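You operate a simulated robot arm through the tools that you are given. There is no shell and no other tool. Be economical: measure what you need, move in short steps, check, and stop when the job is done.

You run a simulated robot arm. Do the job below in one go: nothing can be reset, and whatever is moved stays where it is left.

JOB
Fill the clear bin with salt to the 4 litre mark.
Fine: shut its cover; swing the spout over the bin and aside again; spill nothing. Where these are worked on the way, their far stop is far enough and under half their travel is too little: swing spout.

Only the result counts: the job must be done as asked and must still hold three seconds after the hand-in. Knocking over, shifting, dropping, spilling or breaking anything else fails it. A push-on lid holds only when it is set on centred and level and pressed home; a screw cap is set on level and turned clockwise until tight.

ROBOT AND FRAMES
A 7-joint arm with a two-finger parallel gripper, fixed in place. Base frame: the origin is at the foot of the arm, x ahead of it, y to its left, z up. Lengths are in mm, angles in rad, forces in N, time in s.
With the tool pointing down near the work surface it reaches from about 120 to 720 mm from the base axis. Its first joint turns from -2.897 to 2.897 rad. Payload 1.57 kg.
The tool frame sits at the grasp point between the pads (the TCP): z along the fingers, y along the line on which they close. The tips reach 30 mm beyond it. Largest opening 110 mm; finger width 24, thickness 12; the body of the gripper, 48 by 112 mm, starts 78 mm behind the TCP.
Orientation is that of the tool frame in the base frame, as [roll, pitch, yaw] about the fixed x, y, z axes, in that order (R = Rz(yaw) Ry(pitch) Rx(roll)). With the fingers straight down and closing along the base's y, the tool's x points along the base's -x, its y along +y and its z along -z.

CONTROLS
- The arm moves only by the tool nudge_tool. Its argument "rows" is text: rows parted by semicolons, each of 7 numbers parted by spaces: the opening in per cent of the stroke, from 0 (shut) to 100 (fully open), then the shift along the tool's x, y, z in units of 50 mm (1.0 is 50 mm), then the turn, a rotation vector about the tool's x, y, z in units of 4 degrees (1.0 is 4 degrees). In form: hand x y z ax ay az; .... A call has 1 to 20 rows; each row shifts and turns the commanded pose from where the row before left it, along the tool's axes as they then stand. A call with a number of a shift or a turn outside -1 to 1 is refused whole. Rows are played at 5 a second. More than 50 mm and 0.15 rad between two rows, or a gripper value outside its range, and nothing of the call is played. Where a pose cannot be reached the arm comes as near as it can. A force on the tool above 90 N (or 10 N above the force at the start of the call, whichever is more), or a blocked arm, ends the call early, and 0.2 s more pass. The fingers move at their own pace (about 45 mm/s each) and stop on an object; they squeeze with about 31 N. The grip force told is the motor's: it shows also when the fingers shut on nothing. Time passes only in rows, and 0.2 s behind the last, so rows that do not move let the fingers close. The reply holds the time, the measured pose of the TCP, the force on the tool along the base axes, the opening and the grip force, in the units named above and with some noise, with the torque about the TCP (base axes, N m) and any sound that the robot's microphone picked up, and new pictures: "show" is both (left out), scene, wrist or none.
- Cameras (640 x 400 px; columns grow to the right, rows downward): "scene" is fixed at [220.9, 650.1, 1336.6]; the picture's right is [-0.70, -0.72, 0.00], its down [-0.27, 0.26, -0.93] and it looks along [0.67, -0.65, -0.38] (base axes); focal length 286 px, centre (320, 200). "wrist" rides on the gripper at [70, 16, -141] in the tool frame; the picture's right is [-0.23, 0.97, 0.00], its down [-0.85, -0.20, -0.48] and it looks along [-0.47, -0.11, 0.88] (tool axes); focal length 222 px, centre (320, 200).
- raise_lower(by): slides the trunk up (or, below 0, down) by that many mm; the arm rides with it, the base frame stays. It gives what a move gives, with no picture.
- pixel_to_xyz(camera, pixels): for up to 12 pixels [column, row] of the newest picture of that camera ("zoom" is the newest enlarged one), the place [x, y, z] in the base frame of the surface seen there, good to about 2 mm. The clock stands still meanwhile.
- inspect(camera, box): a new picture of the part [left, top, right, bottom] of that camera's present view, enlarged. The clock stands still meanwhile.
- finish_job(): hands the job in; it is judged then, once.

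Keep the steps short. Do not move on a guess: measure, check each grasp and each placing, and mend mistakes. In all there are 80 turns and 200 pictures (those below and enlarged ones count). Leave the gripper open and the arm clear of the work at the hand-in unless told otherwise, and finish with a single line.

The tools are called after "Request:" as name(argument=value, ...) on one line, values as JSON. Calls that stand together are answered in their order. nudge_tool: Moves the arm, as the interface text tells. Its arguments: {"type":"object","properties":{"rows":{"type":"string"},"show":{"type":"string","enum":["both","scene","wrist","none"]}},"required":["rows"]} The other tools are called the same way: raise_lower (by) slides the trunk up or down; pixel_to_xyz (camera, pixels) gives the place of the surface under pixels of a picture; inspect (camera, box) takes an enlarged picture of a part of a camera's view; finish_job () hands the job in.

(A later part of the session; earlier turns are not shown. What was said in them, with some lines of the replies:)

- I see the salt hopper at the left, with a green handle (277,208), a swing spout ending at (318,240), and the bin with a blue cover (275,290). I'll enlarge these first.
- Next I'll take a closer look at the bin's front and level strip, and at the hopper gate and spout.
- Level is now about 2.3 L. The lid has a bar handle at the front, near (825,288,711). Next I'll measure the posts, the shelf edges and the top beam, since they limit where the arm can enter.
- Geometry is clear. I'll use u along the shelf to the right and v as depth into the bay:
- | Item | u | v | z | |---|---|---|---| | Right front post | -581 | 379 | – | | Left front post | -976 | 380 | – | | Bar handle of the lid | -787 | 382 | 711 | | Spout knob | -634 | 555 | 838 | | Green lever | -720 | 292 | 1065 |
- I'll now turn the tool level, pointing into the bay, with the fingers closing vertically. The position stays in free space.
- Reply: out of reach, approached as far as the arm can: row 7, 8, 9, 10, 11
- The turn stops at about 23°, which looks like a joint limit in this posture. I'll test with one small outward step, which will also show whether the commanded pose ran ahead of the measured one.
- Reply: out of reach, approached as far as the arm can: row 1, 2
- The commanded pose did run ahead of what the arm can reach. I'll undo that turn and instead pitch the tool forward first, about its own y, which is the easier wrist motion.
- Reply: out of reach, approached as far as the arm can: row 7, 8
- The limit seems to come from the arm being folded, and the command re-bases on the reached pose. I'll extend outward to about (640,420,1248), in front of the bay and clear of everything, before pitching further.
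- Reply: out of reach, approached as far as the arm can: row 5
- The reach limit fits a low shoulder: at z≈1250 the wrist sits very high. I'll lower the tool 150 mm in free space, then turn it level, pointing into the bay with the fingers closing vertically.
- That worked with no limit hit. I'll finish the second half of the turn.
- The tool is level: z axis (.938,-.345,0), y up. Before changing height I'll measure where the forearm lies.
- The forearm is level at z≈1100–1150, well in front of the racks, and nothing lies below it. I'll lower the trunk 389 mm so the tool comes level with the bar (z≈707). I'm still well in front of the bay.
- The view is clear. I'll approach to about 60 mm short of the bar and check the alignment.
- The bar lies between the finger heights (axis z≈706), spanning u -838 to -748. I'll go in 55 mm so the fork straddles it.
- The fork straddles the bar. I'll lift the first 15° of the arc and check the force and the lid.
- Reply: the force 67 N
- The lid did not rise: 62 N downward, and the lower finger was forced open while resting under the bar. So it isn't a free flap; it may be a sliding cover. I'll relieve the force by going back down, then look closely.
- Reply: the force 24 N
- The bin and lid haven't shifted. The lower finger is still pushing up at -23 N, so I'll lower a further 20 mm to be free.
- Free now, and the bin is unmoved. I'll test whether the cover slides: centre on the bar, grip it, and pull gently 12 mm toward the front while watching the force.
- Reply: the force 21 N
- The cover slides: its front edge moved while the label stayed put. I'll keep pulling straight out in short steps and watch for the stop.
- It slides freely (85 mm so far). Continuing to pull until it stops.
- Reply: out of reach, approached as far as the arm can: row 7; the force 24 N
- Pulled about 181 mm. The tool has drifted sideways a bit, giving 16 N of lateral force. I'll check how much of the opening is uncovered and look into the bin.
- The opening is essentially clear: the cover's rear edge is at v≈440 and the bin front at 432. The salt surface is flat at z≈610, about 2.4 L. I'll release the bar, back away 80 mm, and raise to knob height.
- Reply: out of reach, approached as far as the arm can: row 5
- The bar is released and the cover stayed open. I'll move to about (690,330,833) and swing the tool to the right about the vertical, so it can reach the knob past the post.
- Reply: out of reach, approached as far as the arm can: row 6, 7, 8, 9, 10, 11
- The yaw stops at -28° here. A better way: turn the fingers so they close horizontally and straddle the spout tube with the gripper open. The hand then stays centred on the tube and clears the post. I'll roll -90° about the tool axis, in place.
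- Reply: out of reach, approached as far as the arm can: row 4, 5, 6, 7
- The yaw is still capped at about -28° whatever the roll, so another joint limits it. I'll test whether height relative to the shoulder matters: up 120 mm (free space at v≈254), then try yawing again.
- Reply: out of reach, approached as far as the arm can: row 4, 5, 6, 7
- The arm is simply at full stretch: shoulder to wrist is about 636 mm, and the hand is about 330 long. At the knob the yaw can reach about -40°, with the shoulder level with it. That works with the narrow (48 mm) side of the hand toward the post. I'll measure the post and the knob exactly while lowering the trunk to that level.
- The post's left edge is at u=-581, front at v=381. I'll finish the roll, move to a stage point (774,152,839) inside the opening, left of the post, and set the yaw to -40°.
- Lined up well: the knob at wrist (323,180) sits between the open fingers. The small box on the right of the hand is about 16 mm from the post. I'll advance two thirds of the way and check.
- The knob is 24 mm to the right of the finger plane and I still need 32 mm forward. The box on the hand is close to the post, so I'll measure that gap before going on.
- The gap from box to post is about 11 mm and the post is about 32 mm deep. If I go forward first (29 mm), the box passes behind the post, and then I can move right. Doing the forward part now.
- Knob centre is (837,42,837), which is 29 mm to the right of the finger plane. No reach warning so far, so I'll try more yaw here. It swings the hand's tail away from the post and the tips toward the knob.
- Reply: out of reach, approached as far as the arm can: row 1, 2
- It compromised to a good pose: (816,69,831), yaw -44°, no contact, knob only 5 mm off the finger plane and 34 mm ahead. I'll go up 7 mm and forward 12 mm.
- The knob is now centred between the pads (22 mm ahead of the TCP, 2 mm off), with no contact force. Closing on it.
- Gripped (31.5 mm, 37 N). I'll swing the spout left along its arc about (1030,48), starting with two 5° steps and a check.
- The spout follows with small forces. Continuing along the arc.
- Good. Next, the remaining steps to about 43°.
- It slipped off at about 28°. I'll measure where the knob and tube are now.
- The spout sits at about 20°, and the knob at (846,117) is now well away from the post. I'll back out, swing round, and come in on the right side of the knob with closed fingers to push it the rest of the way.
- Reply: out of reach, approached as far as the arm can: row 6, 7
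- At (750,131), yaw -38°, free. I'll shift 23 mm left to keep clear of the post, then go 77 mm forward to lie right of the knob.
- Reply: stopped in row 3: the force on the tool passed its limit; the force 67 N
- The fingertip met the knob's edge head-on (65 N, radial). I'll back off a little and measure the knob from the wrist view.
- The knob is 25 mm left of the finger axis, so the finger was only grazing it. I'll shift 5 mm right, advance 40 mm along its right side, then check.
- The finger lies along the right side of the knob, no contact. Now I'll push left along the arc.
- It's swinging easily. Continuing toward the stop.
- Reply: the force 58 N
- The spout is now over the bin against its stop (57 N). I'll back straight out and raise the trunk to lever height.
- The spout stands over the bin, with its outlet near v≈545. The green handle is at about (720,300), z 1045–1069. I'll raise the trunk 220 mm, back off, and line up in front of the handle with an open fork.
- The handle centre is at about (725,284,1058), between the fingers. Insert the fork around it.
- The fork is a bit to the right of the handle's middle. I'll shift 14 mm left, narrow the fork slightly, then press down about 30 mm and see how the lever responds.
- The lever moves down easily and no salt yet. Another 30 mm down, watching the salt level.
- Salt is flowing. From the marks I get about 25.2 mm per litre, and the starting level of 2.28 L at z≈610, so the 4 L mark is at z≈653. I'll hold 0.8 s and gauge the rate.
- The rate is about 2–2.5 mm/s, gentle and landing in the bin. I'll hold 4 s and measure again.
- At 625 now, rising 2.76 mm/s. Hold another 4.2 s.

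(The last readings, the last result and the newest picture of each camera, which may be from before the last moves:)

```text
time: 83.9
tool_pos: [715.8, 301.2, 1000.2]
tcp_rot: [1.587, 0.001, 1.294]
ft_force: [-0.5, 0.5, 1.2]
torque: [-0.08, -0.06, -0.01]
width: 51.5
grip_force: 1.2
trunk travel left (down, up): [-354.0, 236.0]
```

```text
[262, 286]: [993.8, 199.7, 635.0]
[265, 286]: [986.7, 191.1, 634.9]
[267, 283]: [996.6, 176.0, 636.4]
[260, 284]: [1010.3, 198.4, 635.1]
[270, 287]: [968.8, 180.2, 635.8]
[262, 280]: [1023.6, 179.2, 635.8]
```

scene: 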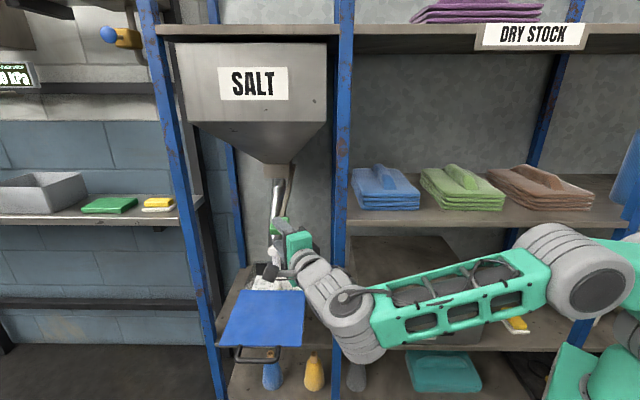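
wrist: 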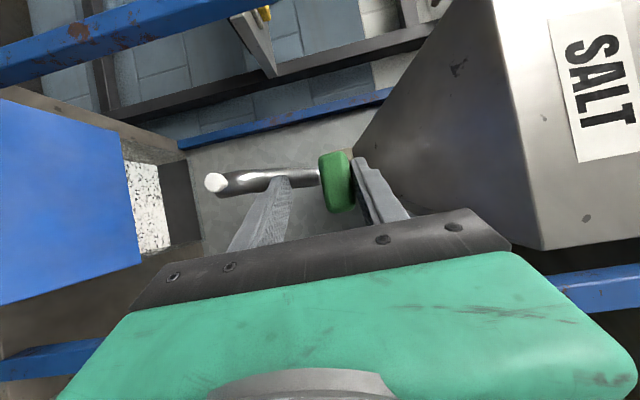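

635.5 now, so 17.5 mm to go. Hold 3.8 s more and re-measure.

Request:
nudge_tool(rows="45 0 0 0 0 0 0;45 0 0 0 0 0 0;45 0 0 0 0 0 0;45 0 0 0 0 0 0;45 0 0 0 0 0 0;45 0 0 0 0 0 0;45 0 0 0 0 0 0;45 0 0 0 0 0 0;45 0 0 0 0 0 0;45 0 0 0 0 0 0;45 0 0 0 0 0 0;45 0 0 0 0 0 0;45 0 0 0 0 0 0;45 0 0 0 0 0 0;45 0 0 0 0 0 0;45 0 0 0 0 0 0;45 0 0 0 0 0 0;45 0 0 0 0 0 0", show="both")

Request:
pixel_to_xyz(camera="scene", pixels=[[262, 286], [265, 286], [267, 283], [260, 284], [270, 287], [262, 280]])

Request:
inspect(camera="scene", box=[230, 210, 340, 310])

```text
time: 87.7
tool_pos: [714.4, 299.8, 999.2]
tcp_rot: [1.585, -0.001, 1.292]
ft_force: [-0.2, 0.4, 1.5]
torque: [-0.03, -0.08, -0.06]
width: 51.4
grip_force: 0.9
trunk travel left (down, up): [-354.0, 236.0]
```

scene: 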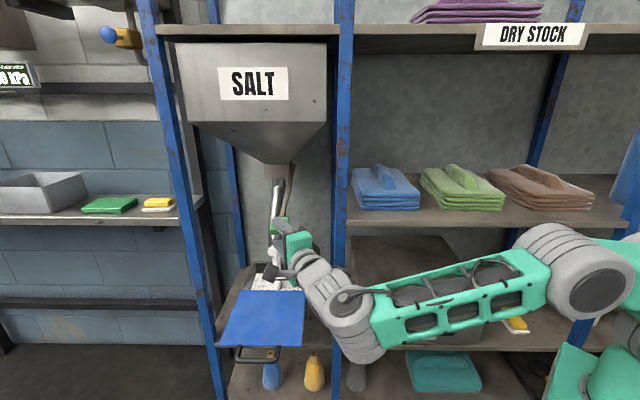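
wrist: 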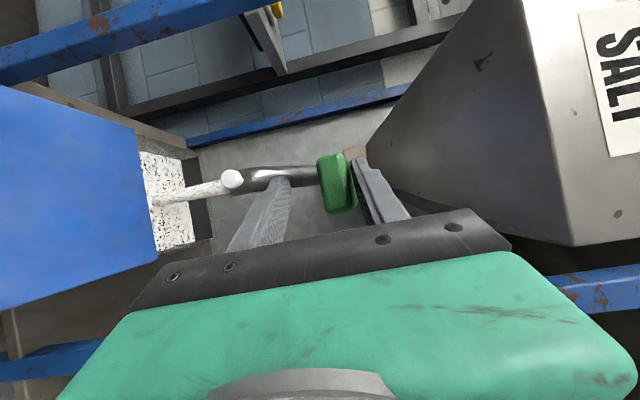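

```text
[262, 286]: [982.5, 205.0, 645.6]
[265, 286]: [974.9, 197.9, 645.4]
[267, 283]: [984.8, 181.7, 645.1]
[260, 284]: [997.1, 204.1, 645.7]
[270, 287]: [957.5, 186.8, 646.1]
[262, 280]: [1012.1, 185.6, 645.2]
```

```text
4.00 times, centred on (285, 260) of scene
```

zoom: 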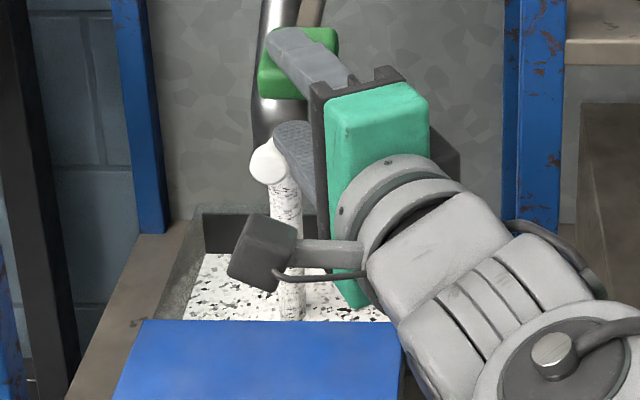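

645.5 now. I'll hold 2.0 s more, then lift the lever shut in the same call. That should land near 652, and I can check it against the marks afterwards.

Request:
nudge_tool(rows="45 0 0 0 0 0 0;45 0 0 0 0 0 0;45 0 0 0 0 0 0;45 0 0 0 0 0 0;45 0 0 0 0 0 0;45 0 0 0 0 0 0;45 0 0 0 0 0 0;45 0 0 0 0 0 0;45 0 0 0 0 0 0;45 0 0 0 0 0 0;45 0 .75 0 0 0 0;45 0 .7 0 0 0 0;45 0 0 0 0 0 0", show="both")

Request:
inspect(camera="scene", box=[230, 190, 340, 310])

Request:
pixel_to_xyz(camera="scene", pixels=[[262, 286], [265, 286], [267, 283], [260, 284], [270, 287], [262, 280], [276, 205], [272, 212]])

```text
time: 90.5
tool_pos: [716.6, 300.1, 1070.9]
tcp_rot: [1.584, 0.002, 1.294]
ft_force: [0.7, 0.1, -2.4]
torque: [0.03, 0.0, 0.06]
width: 51.2
grip_force: 0.9
trunk travel left (down, up): [-354.0, 236.0]
```

scene: 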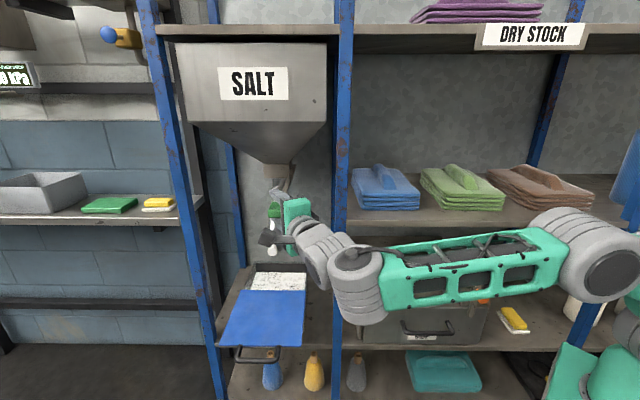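
wrist: 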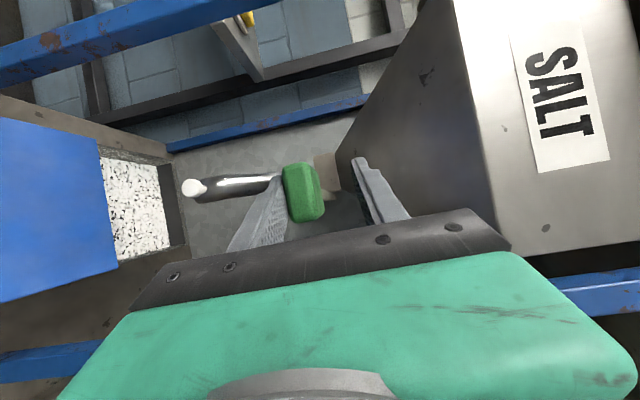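

```text
3.33 times, centred on (285, 250) of scene
```

zoom: 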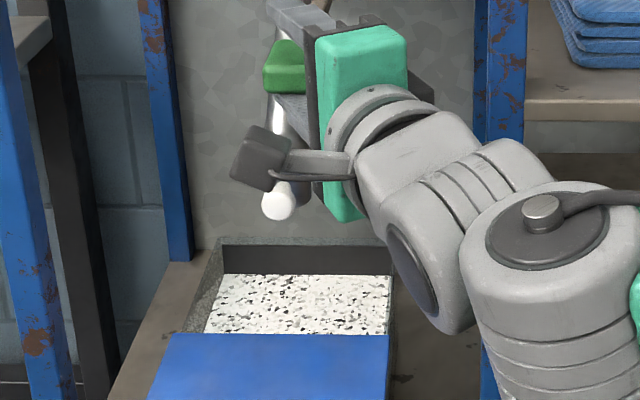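

```text
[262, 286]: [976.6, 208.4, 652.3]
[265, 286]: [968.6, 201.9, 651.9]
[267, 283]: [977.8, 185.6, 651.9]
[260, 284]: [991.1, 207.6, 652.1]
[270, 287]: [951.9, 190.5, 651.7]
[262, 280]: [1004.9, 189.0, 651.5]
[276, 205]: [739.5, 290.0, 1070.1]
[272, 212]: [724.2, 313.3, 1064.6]
```

Flow has stopped, level 651.9, about 3.94 L against my mark estimate of ≈653.3. I'll give one quick dip of the lever for the last 1–1.5 mm and shut it again.

Request:
nudge_tool(rows="45 0 -.75 0 0 0 0;45 0 -.69 0 0 0 0;45 0 .74 0 0 0 0;45 0 .7 0 0 0 0;45 0 .02 0 0 0 0;45 0 0 0 0 0 0", show="scene")

Request:
pixel_to_xyz(camera="scene", pixels=[[262, 286], [265, 286], [267, 283], [260, 284], [270, 287], [262, 280], [290, 285], [280, 284], [276, 205], [272, 212]])

Request:
inspect(camera="scene", box=[230, 190, 340, 310])

```text
time: 91.9
tool_pos: [716.1, 300.4, 1072.1]
tcp_rot: [1.585, 0.002, 1.293]
ft_force: [0.6, -0.6, -4.1]
torque: [0.06, -0.03, 0.06]
width: 52.7
grip_force: 1.7
trunk travel left (down, up): [-354.0, 236.0]
```

scene: 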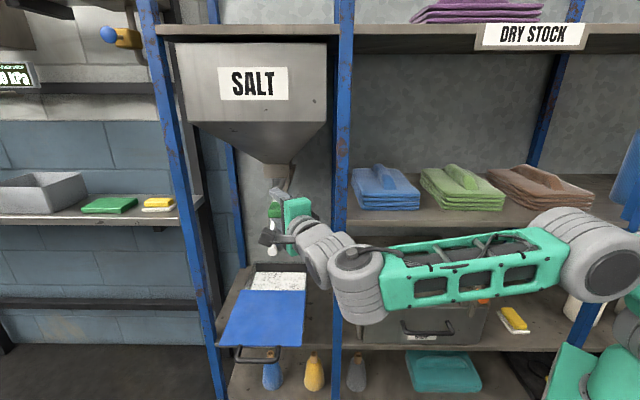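

```text
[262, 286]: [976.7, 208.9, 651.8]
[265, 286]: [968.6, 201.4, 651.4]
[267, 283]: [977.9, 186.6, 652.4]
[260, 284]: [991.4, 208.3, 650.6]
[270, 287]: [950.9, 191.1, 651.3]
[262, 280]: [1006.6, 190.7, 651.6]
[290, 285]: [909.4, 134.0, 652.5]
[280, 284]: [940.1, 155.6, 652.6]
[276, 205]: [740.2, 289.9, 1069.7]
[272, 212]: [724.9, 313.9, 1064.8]
```

```text
3.33 times, centred on (285, 250) of scene
```

zoom: 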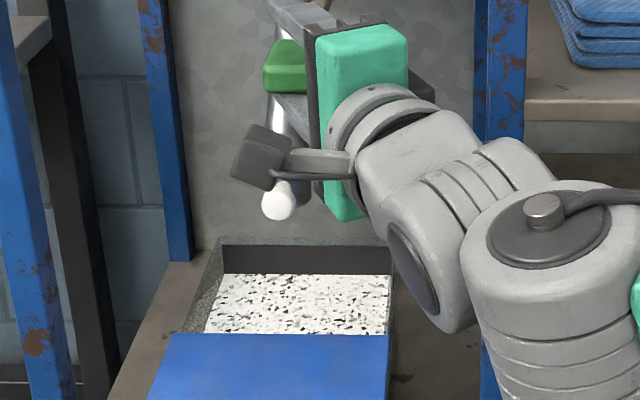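

The dip was too quick; the level is still ≈651.8. One more with a 0.4 s hold.

Request:
nudge_tool(rows="45 0 -.75 0 0 0 0;45 0 -.71 0 0 0 0;45 0 0 0 0 0 0;45 0 0 0 0 0 0;45 0 .75 0 0 0 0;45 0 .71 0 0 0 0;45 0 0 0 0 0 0;45 0 0 0 0 0 0", show="scene")

Request:
pixel_to_xyz(camera="scene", pixels=[[262, 286], [265, 286], [267, 283], [260, 284], [270, 287], [262, 280], [290, 285], [280, 284], [276, 205], [272, 212]])

```text
time: 93.7
tool_pos: [717.3, 300.7, 1072.5]
tcp_rot: [1.585, 0.001, 1.295]
ft_force: [-0.6, -0.3, -2.8]
torque: [0.05, 0.01, 0.04]
width: 52.6
grip_force: 1.6
trunk travel left (down, up): [-354.0, 236.0]
```

scene: 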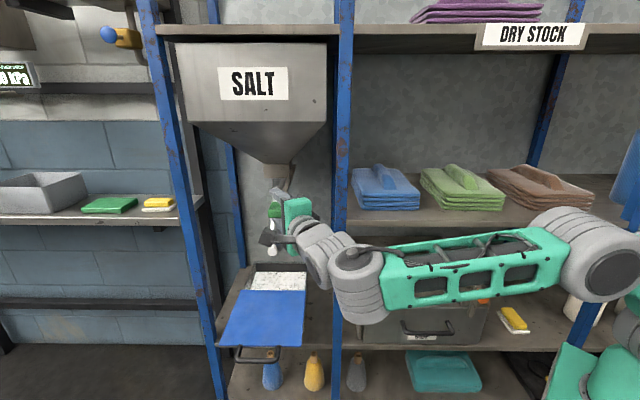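

```text
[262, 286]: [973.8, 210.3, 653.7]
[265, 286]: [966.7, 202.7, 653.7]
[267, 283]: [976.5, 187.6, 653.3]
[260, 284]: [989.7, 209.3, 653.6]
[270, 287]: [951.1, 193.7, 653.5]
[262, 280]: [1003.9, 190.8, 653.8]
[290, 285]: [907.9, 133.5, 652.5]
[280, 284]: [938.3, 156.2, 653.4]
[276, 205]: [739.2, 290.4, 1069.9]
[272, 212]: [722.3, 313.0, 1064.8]
```

The level is 653.5, right on the 4 L estimate. The lever is back at its closed height and the flow has stopped. Now I'll free the fork, back out, lower the trunk to knob height, and move to the left of the spout with closed fingers.

Request:
nudge_tool(rows="45 0 -.24 0 0 0 0;45 0 0 -.98 0 0 0;45 0 0 -.95 0 0 0;0 0 0 0 0 0 0;0 0 0 0 0 0 0", show="none")

Request:
raise_lower(by=-222)

Request:
nudge_tool(rows="0 0 0 0 0 .9 0;0 0 0 0 0 .9 0;0 0 0 0 0 .9 0;0 -.292 0 .744 0 0 0;0 -.292 0 .744 0 0 0;0 -.292 0 .744 0 0 0;0 -.292 0 .744 0 0 0;0 -.292 0 .744 0 0 0;0 0 0 0 0 0 0", show="both")

```text
time: 94.9
tool_pos: [624.4, 327.2, 1062.1]
tcp_rot: [1.585, -0.001, 1.293]
ft_force: [-0.6, 0.5, 0.1]
torque: [0.0, 0.01, 0.02]
width: 0.0
grip_force: 1.3
trunk travel left (down, up): [-354.0, 236.0]
```

```text
time: 97.3
tool_pos: [624.7, 326.2, 840.5]
tcp_rot: [1.585, 0.0, 1.291]
ft_force: [0.4, -0.5, -0.4]
torque: [0.02, -0.04, -0.02]
width: 0.1
grip_force: 21.3
trunk travel left (down, up): [-132.0, 458.0]
```

```text
time: 99.3
tool_pos: [802.8, 236.7, 837.9]
tcp_rot: [1.586, -0.003, 1.481]
ft_force: [0.5, -0.2, 0.2]
torque: [-0.03, -0.02, 0.03]
width: 0.0
grip_force: 21.0
trunk travel left (down, up): [-132.0, 458.0]
```

scene: 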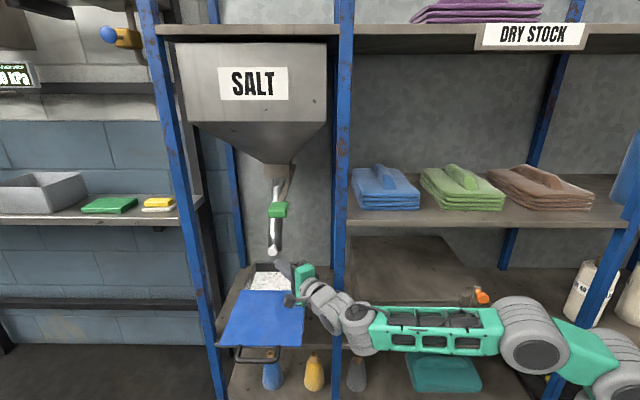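
wrist: 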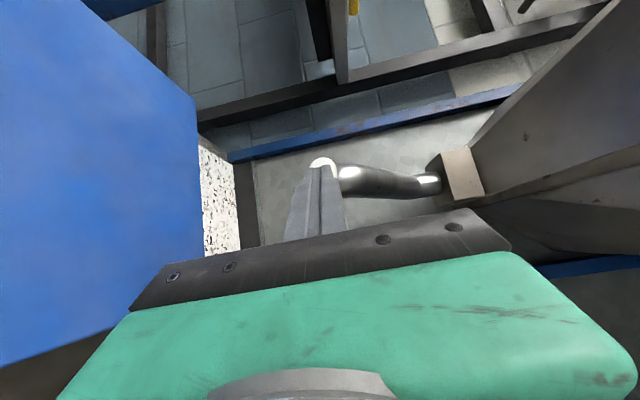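

The knob's left edge is about 17 mm right of my finger axis. I'll shift 8 mm left, advance 82 mm beside it, and check.

Request:
nudge_tool(rows="0 .16 0 0 0 0 0;0 0 0 .82 0 0 0;0 0 0 .82 0 0 0;0 0 0 0 0 0 0", show="wrist")

Request:
inspect(camera="scene", box=[230, 210, 340, 310])

```text
time: 100.3
tool_pos: [884.4, 236.6, 836.8]
tcp_rot: [1.585, -0.001, 1.482]
ft_force: [0.3, -0.4, -0.2]
torque: [-0.03, -0.03, 0.03]
width: 0.0
grip_force: 21.5
trunk travel left (down, up): [-132.0, 458.0]
```

wrist: 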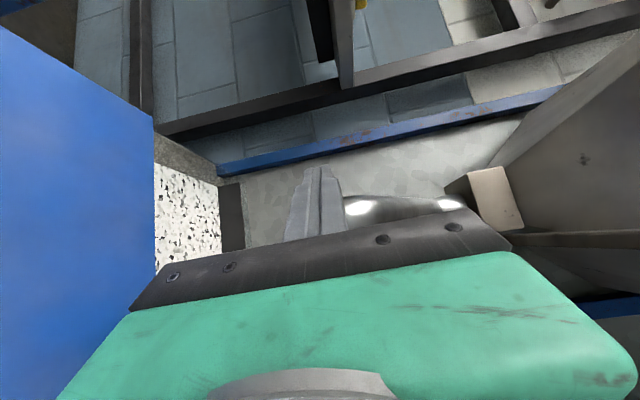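

```text
4.00 times, centred on (285, 260) of scene
```

zoom: 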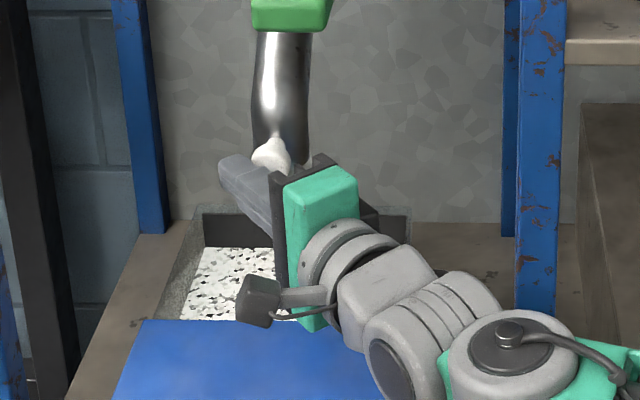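

The finger lies on the left of the knob, no contact. I'll push the spout back to the right: first half of the arc.

Request:
nudge_tool(rows="0 -.332 0 -.141 0 -.71 0;0 -.332 0 -.141 0 -.71 0;0 -.246 0 -.098 0 -.74 0;0 -.246 0 -.098 0 -.74 0;0 -.27 0 -.029 0 -.73 0;0 -.27 0 -.029 0 -.73 0;0 0 0 0 0 0 0", show="both")

```text
time: 101.9
tool_pos: [840.9, 159.9, 836.5]
tcp_rot: [1.585, 0.004, 1.177]
ft_force: [-0.3, 0.0, -0.6]
torque: [-0.02, 0.0, -0.02]
width: 0.0
grip_force: 21.4
trunk travel left (down, up): [-132.0, 458.0]
```

scene: 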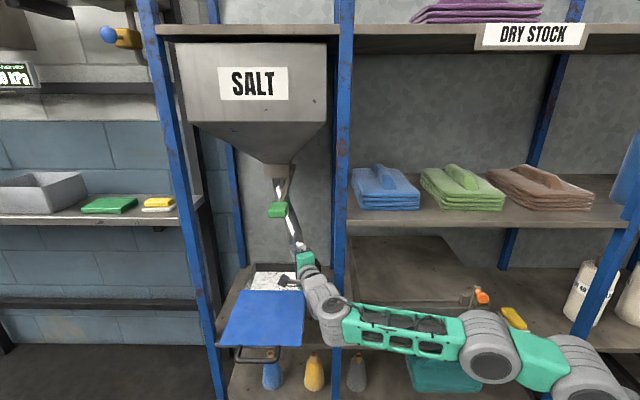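
wrist: 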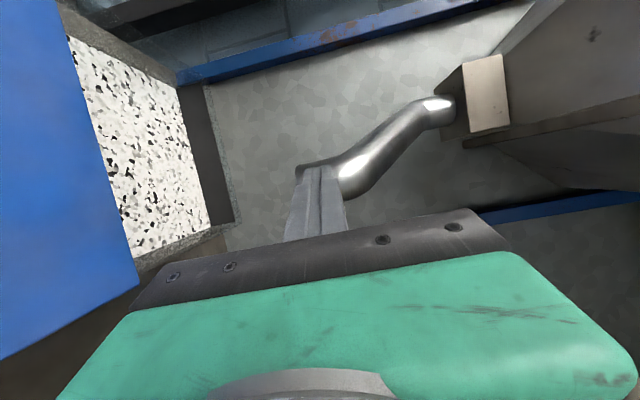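

The spout swings back with almost no force. Second half now.

Request:
nudge_tool(rows="0 -.275 0 .044 0 -.73 0;0 -.275 0 .044 0 -.73 0;0 -.261 0 .116 0 -.73 0;0 -.261 0 .116 0 -.73 0;0 -.204 0 .163 0 -.7 0;0 -.204 0 .163 0 -.7 0;0 0 0 0 0 0 0", show="both")

Request:
inspect(camera="scene", box=[240, 200, 360, 310])

```text
time: 103.5
tool_pos: [833.4, 79.3, 837.4]
tcp_rot: [1.582, 0.007, 0.876]
ft_force: [2.3, 1.4, -1.3]
torque: [0.02, 0.01, 0.07]
width: 0.2
grip_force: 21.5
trunk travel left (down, up): [-132.0, 458.0]
```

scene: 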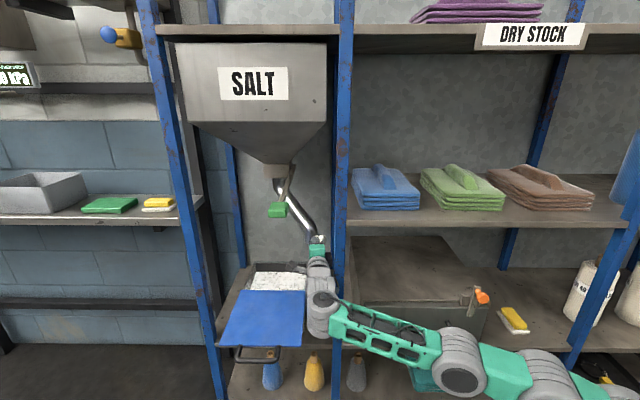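
wrist: 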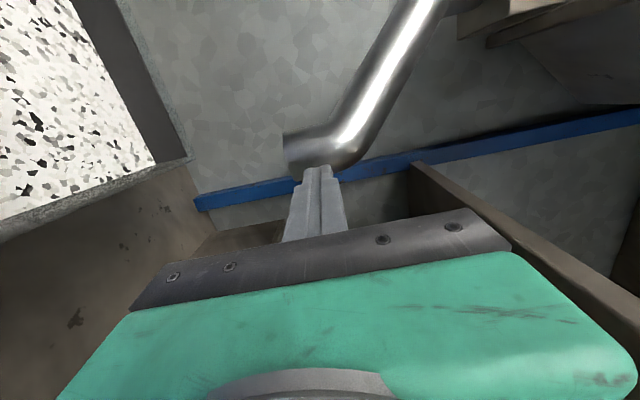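

```text
3.64 times, centred on (300, 255) of scene
```

zoom: 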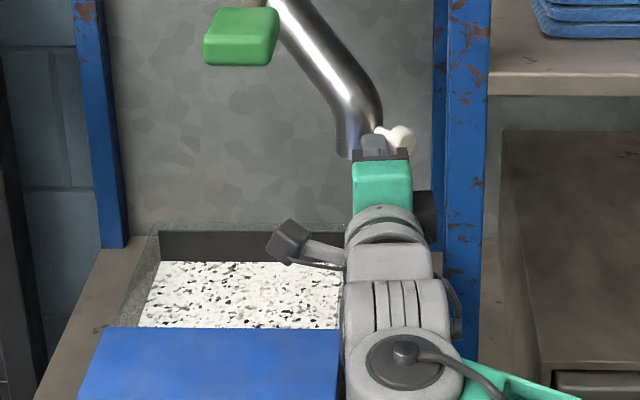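

The spout is back at its start position: knob at scene (323,238), originally (322,239). Now I'll back out clear of the post, yaw to -10°, and move in front of the cover's bar, still at z≈838.

Request:
nudge_tool(rows="0 .2 0 -.3 0 0 0;0 .3 0 -.7 0 0 0;0 .3 0 -.75 0 0 0;0 .2 0 -.75 0 0 0;0 .2 0 -.7 0 0 0;35 0 0 0 0 .94 0;35 0 0 0 0 .94 0;35 0 0 0 0 .94 0;35 0 0 0 0 .94 0;35 0 0 0 0 .94 0;35 0 0 0 0 .94 0;35 0 0 0 0 .94 0;35 0 0 0 0 .94 0;35 .69 0 -.626 0 0 0;35 .69 0 -.626 0 0 0;35 .69 0 -.626 0 0 0;35 .69 0 -.626 0 0 0;35 .69 0 -.626 0 0 0;35 0 0 0 0 0 0", show="both")

Request:
pixel_to_xyz(camera="scene", pixels=[[237, 352], [258, 360], [275, 358], [240, 344], [275, 344], [320, 239], [323, 239], [278, 205], [280, 281]])

Request:
inspect(camera="scene", box=[210, 220, 340, 370])

```text
time: 107.5
tool_pos: [616.1, 408.0, 837.7]
tcp_rot: [1.585, -0.001, 1.399]
ft_force: [0.9, 0.8, 0.1]
torque: [-0.02, -0.01, 0.0]
width: 38.5
grip_force: 0.1
out of reach, approached as far as the arm can: row 2, 3, 5
trunk travel left (down, up): [-132.0, 458.0]
```

scene: 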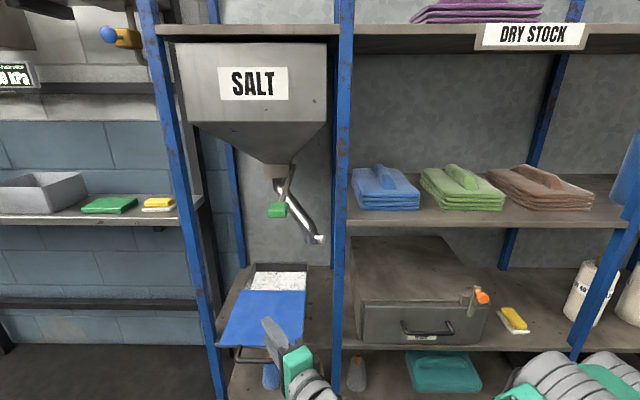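
wrist: 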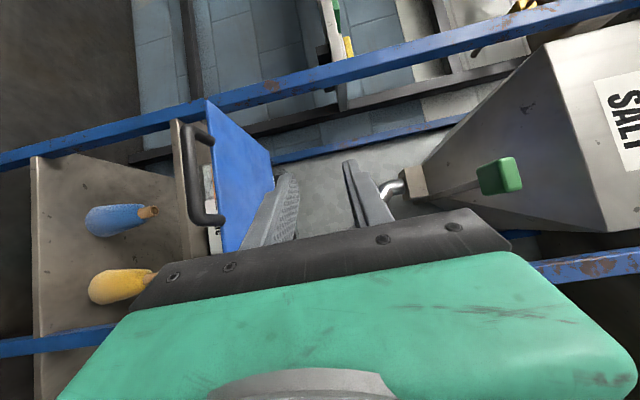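

```text
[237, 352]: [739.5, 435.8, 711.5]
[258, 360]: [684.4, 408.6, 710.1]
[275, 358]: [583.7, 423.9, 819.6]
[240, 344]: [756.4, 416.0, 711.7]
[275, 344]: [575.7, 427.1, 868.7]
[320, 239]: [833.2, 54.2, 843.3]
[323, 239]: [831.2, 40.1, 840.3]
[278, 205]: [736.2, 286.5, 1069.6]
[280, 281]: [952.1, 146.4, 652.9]
```

```text
2.67 times, centred on (275, 295) of scene
```

zoom: 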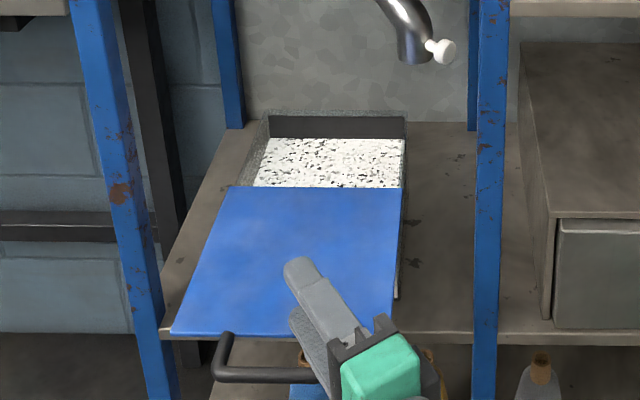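

The spout and lever are at their starting places, and the salt is still at 652.9. The cover bar is near (684,409), z≈706. I'll lower to bar height in front of it and line up.

Request:
raise_lower(by=-130)

Request:
nudge_tool(rows="35 .22 -.03 .1 0 0 0;35 .22 -.03 .09 0 0 0;35 0 0 0 0 0 0", show="both")

Request:
inspect(camera="wrist", box=[180, 60, 420, 260])

Request:
pixel_to_xyz(camera="zoom", pixels=[[320, 160], [300, 120], [310, 140], [330, 190], [340, 220], [350, 240]])

```text
time: 109.0
tool_pos: [617.3, 406.4, 707.4]
tcp_rot: [1.585, -0.002, 1.399]
ft_force: [-0.5, -0.5, 0.0]
torque: [0.01, 0.0, 0.0]
width: 38.5
grip_force: 0.1
trunk travel left (down, up): [-2.0, 588.0]
```

```text
time: 109.8
tool_pos: [630.3, 426.7, 704.9]
tcp_rot: [1.583, -0.001, 1.401]
ft_force: [0.4, 0.5, 0.2]
torque: [0.01, -0.02, 0.0]
width: 38.6
grip_force: 0.0
trunk travel left (down, up): [-2.0, 588.0]
```

scene: 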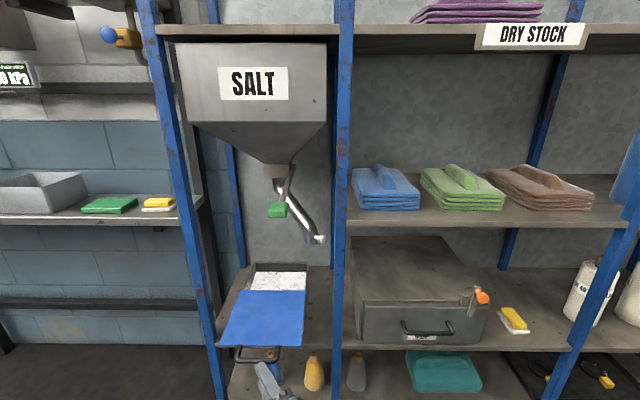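
wrist: 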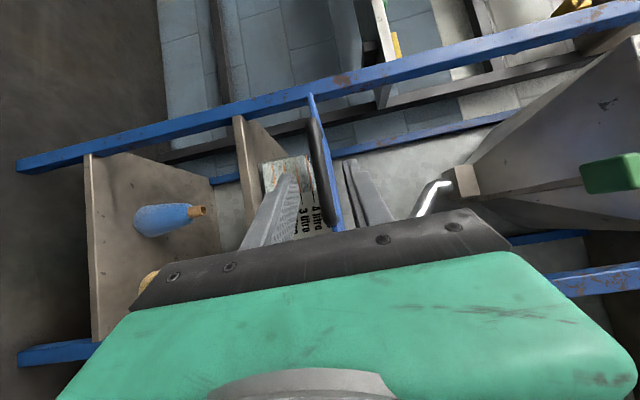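

```text
2.00 times, centred on (300, 160) of wrist
```

zoom: 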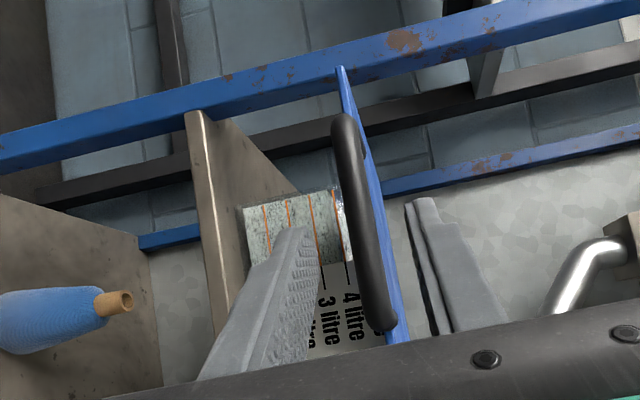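

```text
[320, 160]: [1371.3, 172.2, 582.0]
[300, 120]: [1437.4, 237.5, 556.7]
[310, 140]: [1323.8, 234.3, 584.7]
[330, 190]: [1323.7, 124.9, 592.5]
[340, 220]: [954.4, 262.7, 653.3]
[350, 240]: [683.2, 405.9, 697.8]
```

The bar is between the fingers. I'll advance 49 mm and close on it.

Request:
nudge_tool(rows="35 .015 -.04 .49 0 0 0;35 .015 0 .49 0 0 0;0 0 0 0 0 0 0;0 0 0 0 0 0 0;0 0 0 0 0 0 0;0 0 0 0 0 0 0", show="wrist")

Request:
inspect(camera="wrist", box=[200, 100, 380, 250])

```text
time: 111.2
tool_pos: [678.8, 420.5, 703.1]
tcp_rot: [1.583, -0.001, 1.4]
ft_force: [4.3, 3.7, 5.3]
torque: [0.2, -0.33, -0.38]
width: 13.5
grip_force: 29.7
trunk travel left (down, up): [-2.0, 588.0]
```

wrist: 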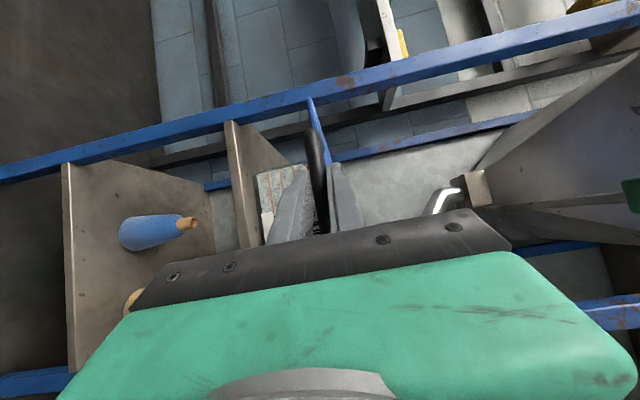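

```text
2.67 times, centred on (290, 175) of wrist
```

zoom: 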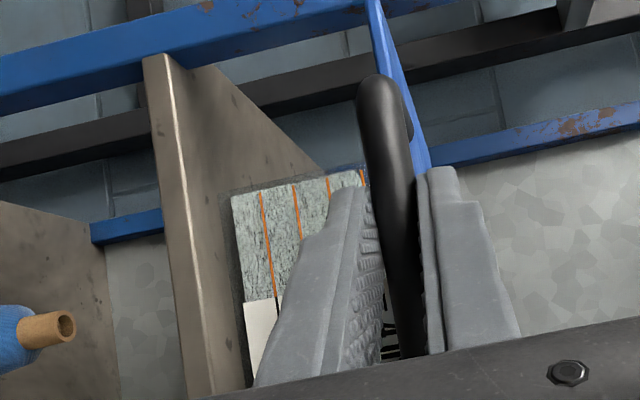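

The bar is gripped (13.5 mm), and the salt reaches the 4 L line. I'll push the cover straight in by 168 mm, then check before the last bit.

Request:
nudge_tool(rows="0 -.139 0 .196 0 0 0;0 -.139 0 .196 0 0 0;0 -.139 0 .196 0 0 0;0 -.139 0 .196 0 0 0;0 -.139 0 .196 0 0 0;0 -.139 0 .196 0 0 0;0 -.139 0 .196 0 0 0;0 -.139 0 .196 0 0 0;0 -.139 0 .196 0 0 0;0 -.139 0 .196 0 0 0;0 -.139 0 .196 0 0 0;0 -.139 0 .196 0 0 0;0 -.139 0 .196 0 0 0;0 -.139 0 .196 0 0 0;0 0 0 0 0 0 0", show="scene")

Request:
inspect(camera="scene", box=[225, 250, 325, 345])

Request:
pixel_to_xyz(camera="zoom", pixels=[[250, 60], [400, 60], [300, 48], [300, 200], [200, 195], [240, 240]])

```text
time: 114.4
tool_pos: [796.7, 300.8, 702.0]
tcp_rot: [1.579, -0.002, 1.401]
ft_force: [14.1, 16.1, 24.6]
torque: [-0.01, -0.54, 0.56]
width: 13.4
grip_force: 30.4
trunk travel left (down, up): [-2.0, 588.0]
```

scene: 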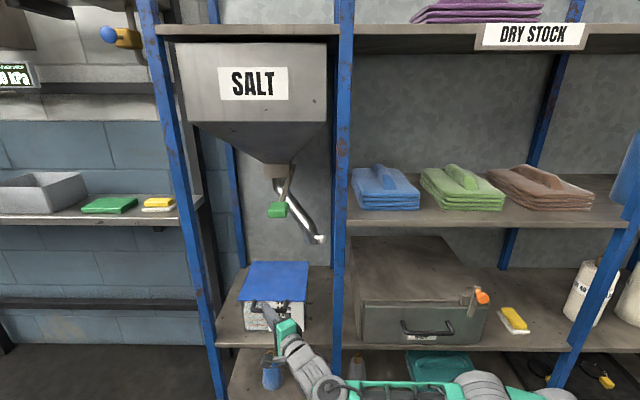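

```text
4.21 times, centred on (275, 298) of scene
```

zoom: 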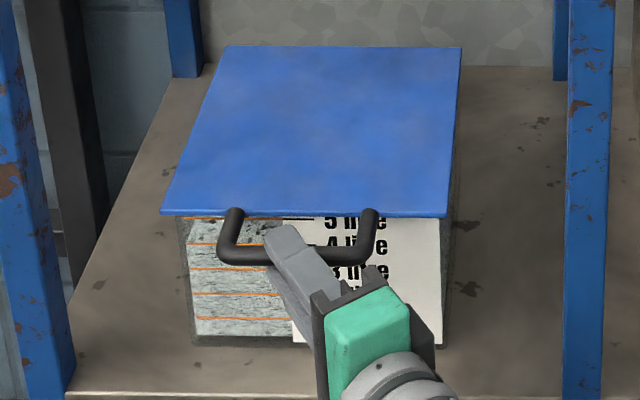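

```text
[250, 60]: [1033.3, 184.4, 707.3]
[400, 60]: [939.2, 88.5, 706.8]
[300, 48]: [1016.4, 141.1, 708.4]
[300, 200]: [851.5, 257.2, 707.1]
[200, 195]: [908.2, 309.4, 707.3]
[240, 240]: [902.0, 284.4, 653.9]
```

About 13 mm remain: the front edge is at row 214, and closed it was at 202. I'll push the rest in small steps, easing the side and vertical load.

Request:
nudge_tool(rows="0 -.03 .04 .07 0 0 0;0 -.05 0 .08 0 0 0;0 -.05 0 .08 0 0 0;0 -.03 0 .05 0 0 0;0 0 0 0 0 0 0", show="scene")

Request:
inspect(camera="scene", box=[225, 250, 325, 345])

```text
time: 115.6
tool_pos: [808.4, 290.3, 702.6]
tcp_rot: [1.584, 0.0, 1.4]
ft_force: [-22.5, 1.1, 13.7]
torque: [0.24, -0.5, -0.05]
width: 13.6
grip_force: 29.9
trunk travel left (down, up): [-2.0, 588.0]
```

scene: 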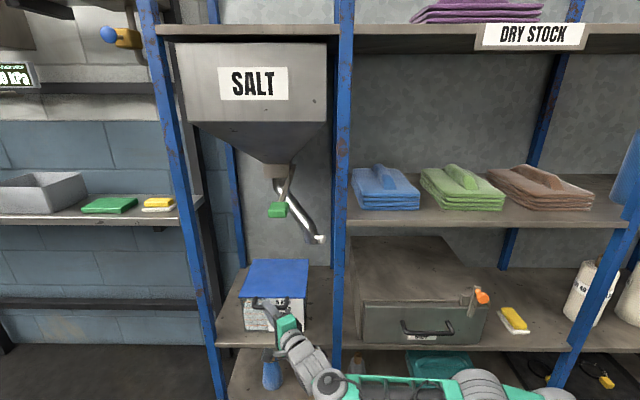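

```text
4.21 times, centred on (275, 298) of scene
```

zoom: 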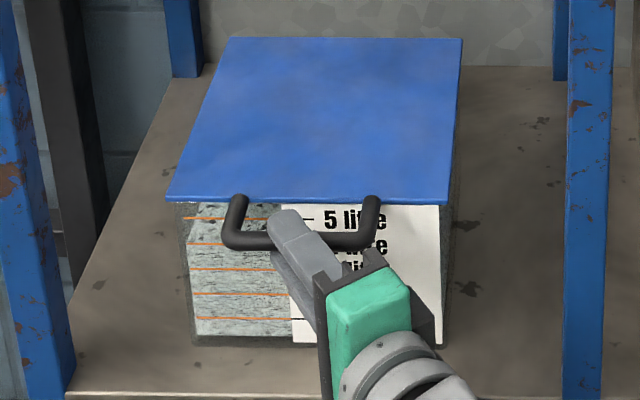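

The cover is home: rear edge at row 37, front at 202, same as at the start, with a 22 N stop force. I'll release, back away clear, and check everything.

Request:
nudge_tool(rows="35 0 0 0 0 0 0;40 0 0 0 0 0 0;40 0 0 0 0 0 0;40 0 0 -.7 0 0 0;40 0 0 -.9 0 0 0;40 0 0 -.9 0 0 0;100 0 0 -.5 0 0 0;100 0 0 0 0 0 0", show="scene")

Request:
inspect(camera="scene", box=[236, 282, 316, 337])

Request:
inspect(camera="scene", box=[220, 150, 350, 350])

```text
time: 117.4
tool_pos: [659.6, 315.3, 704.6]
tcp_rot: [1.584, 0.001, 1.4]
ft_force: [-0.8, -0.3, 0.0]
torque: [0.0, -0.01, -0.03]
width: 96.2
grip_force: 0.1
trunk travel left (down, up): [-2.0, 588.0]
```

scene: 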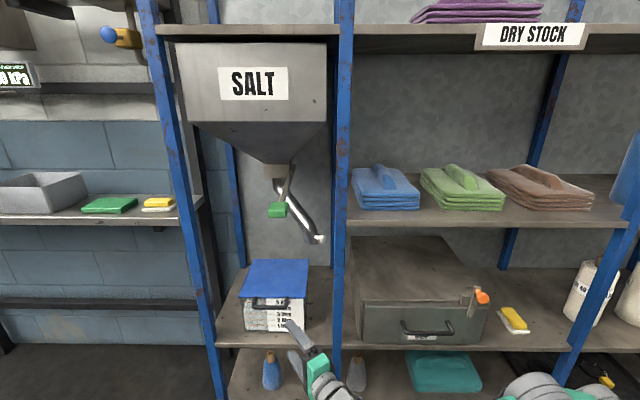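

```text
7.27 times, centred on (276, 310) of scene
```

zoom: 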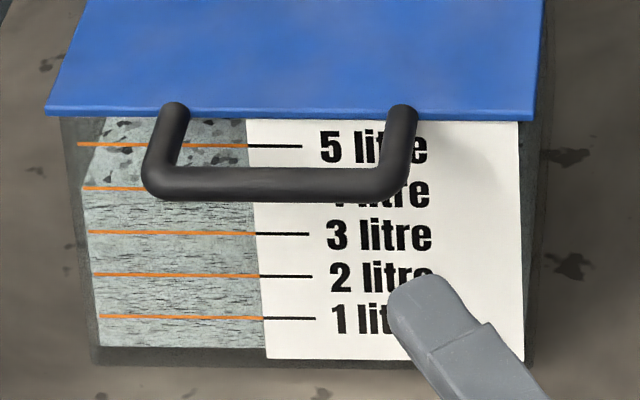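

```text
2.00 times, centred on (285, 250) of scene
```

zoom: 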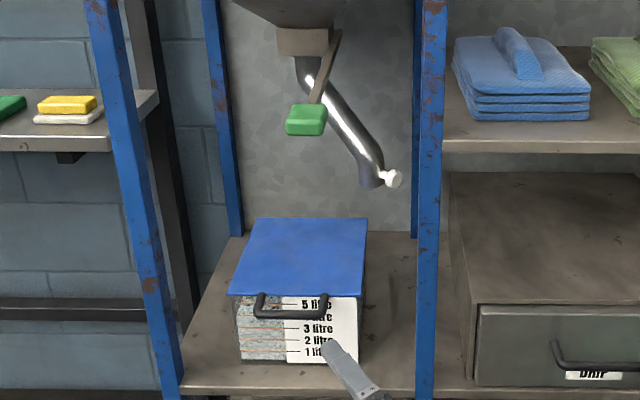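

The salt edge sits on the 4 litre line, the cover is shut, the spout is aside and the lever is closed. I see no spill, and the gripper is open and clear. Handing in.

Request:
finish_job()

```text
The job is handed in.
```

The bin is filled to the 4 litre mark, its cover is shut, the spout was swung over and back aside, and I saw no spilled salt; the job is handed in.
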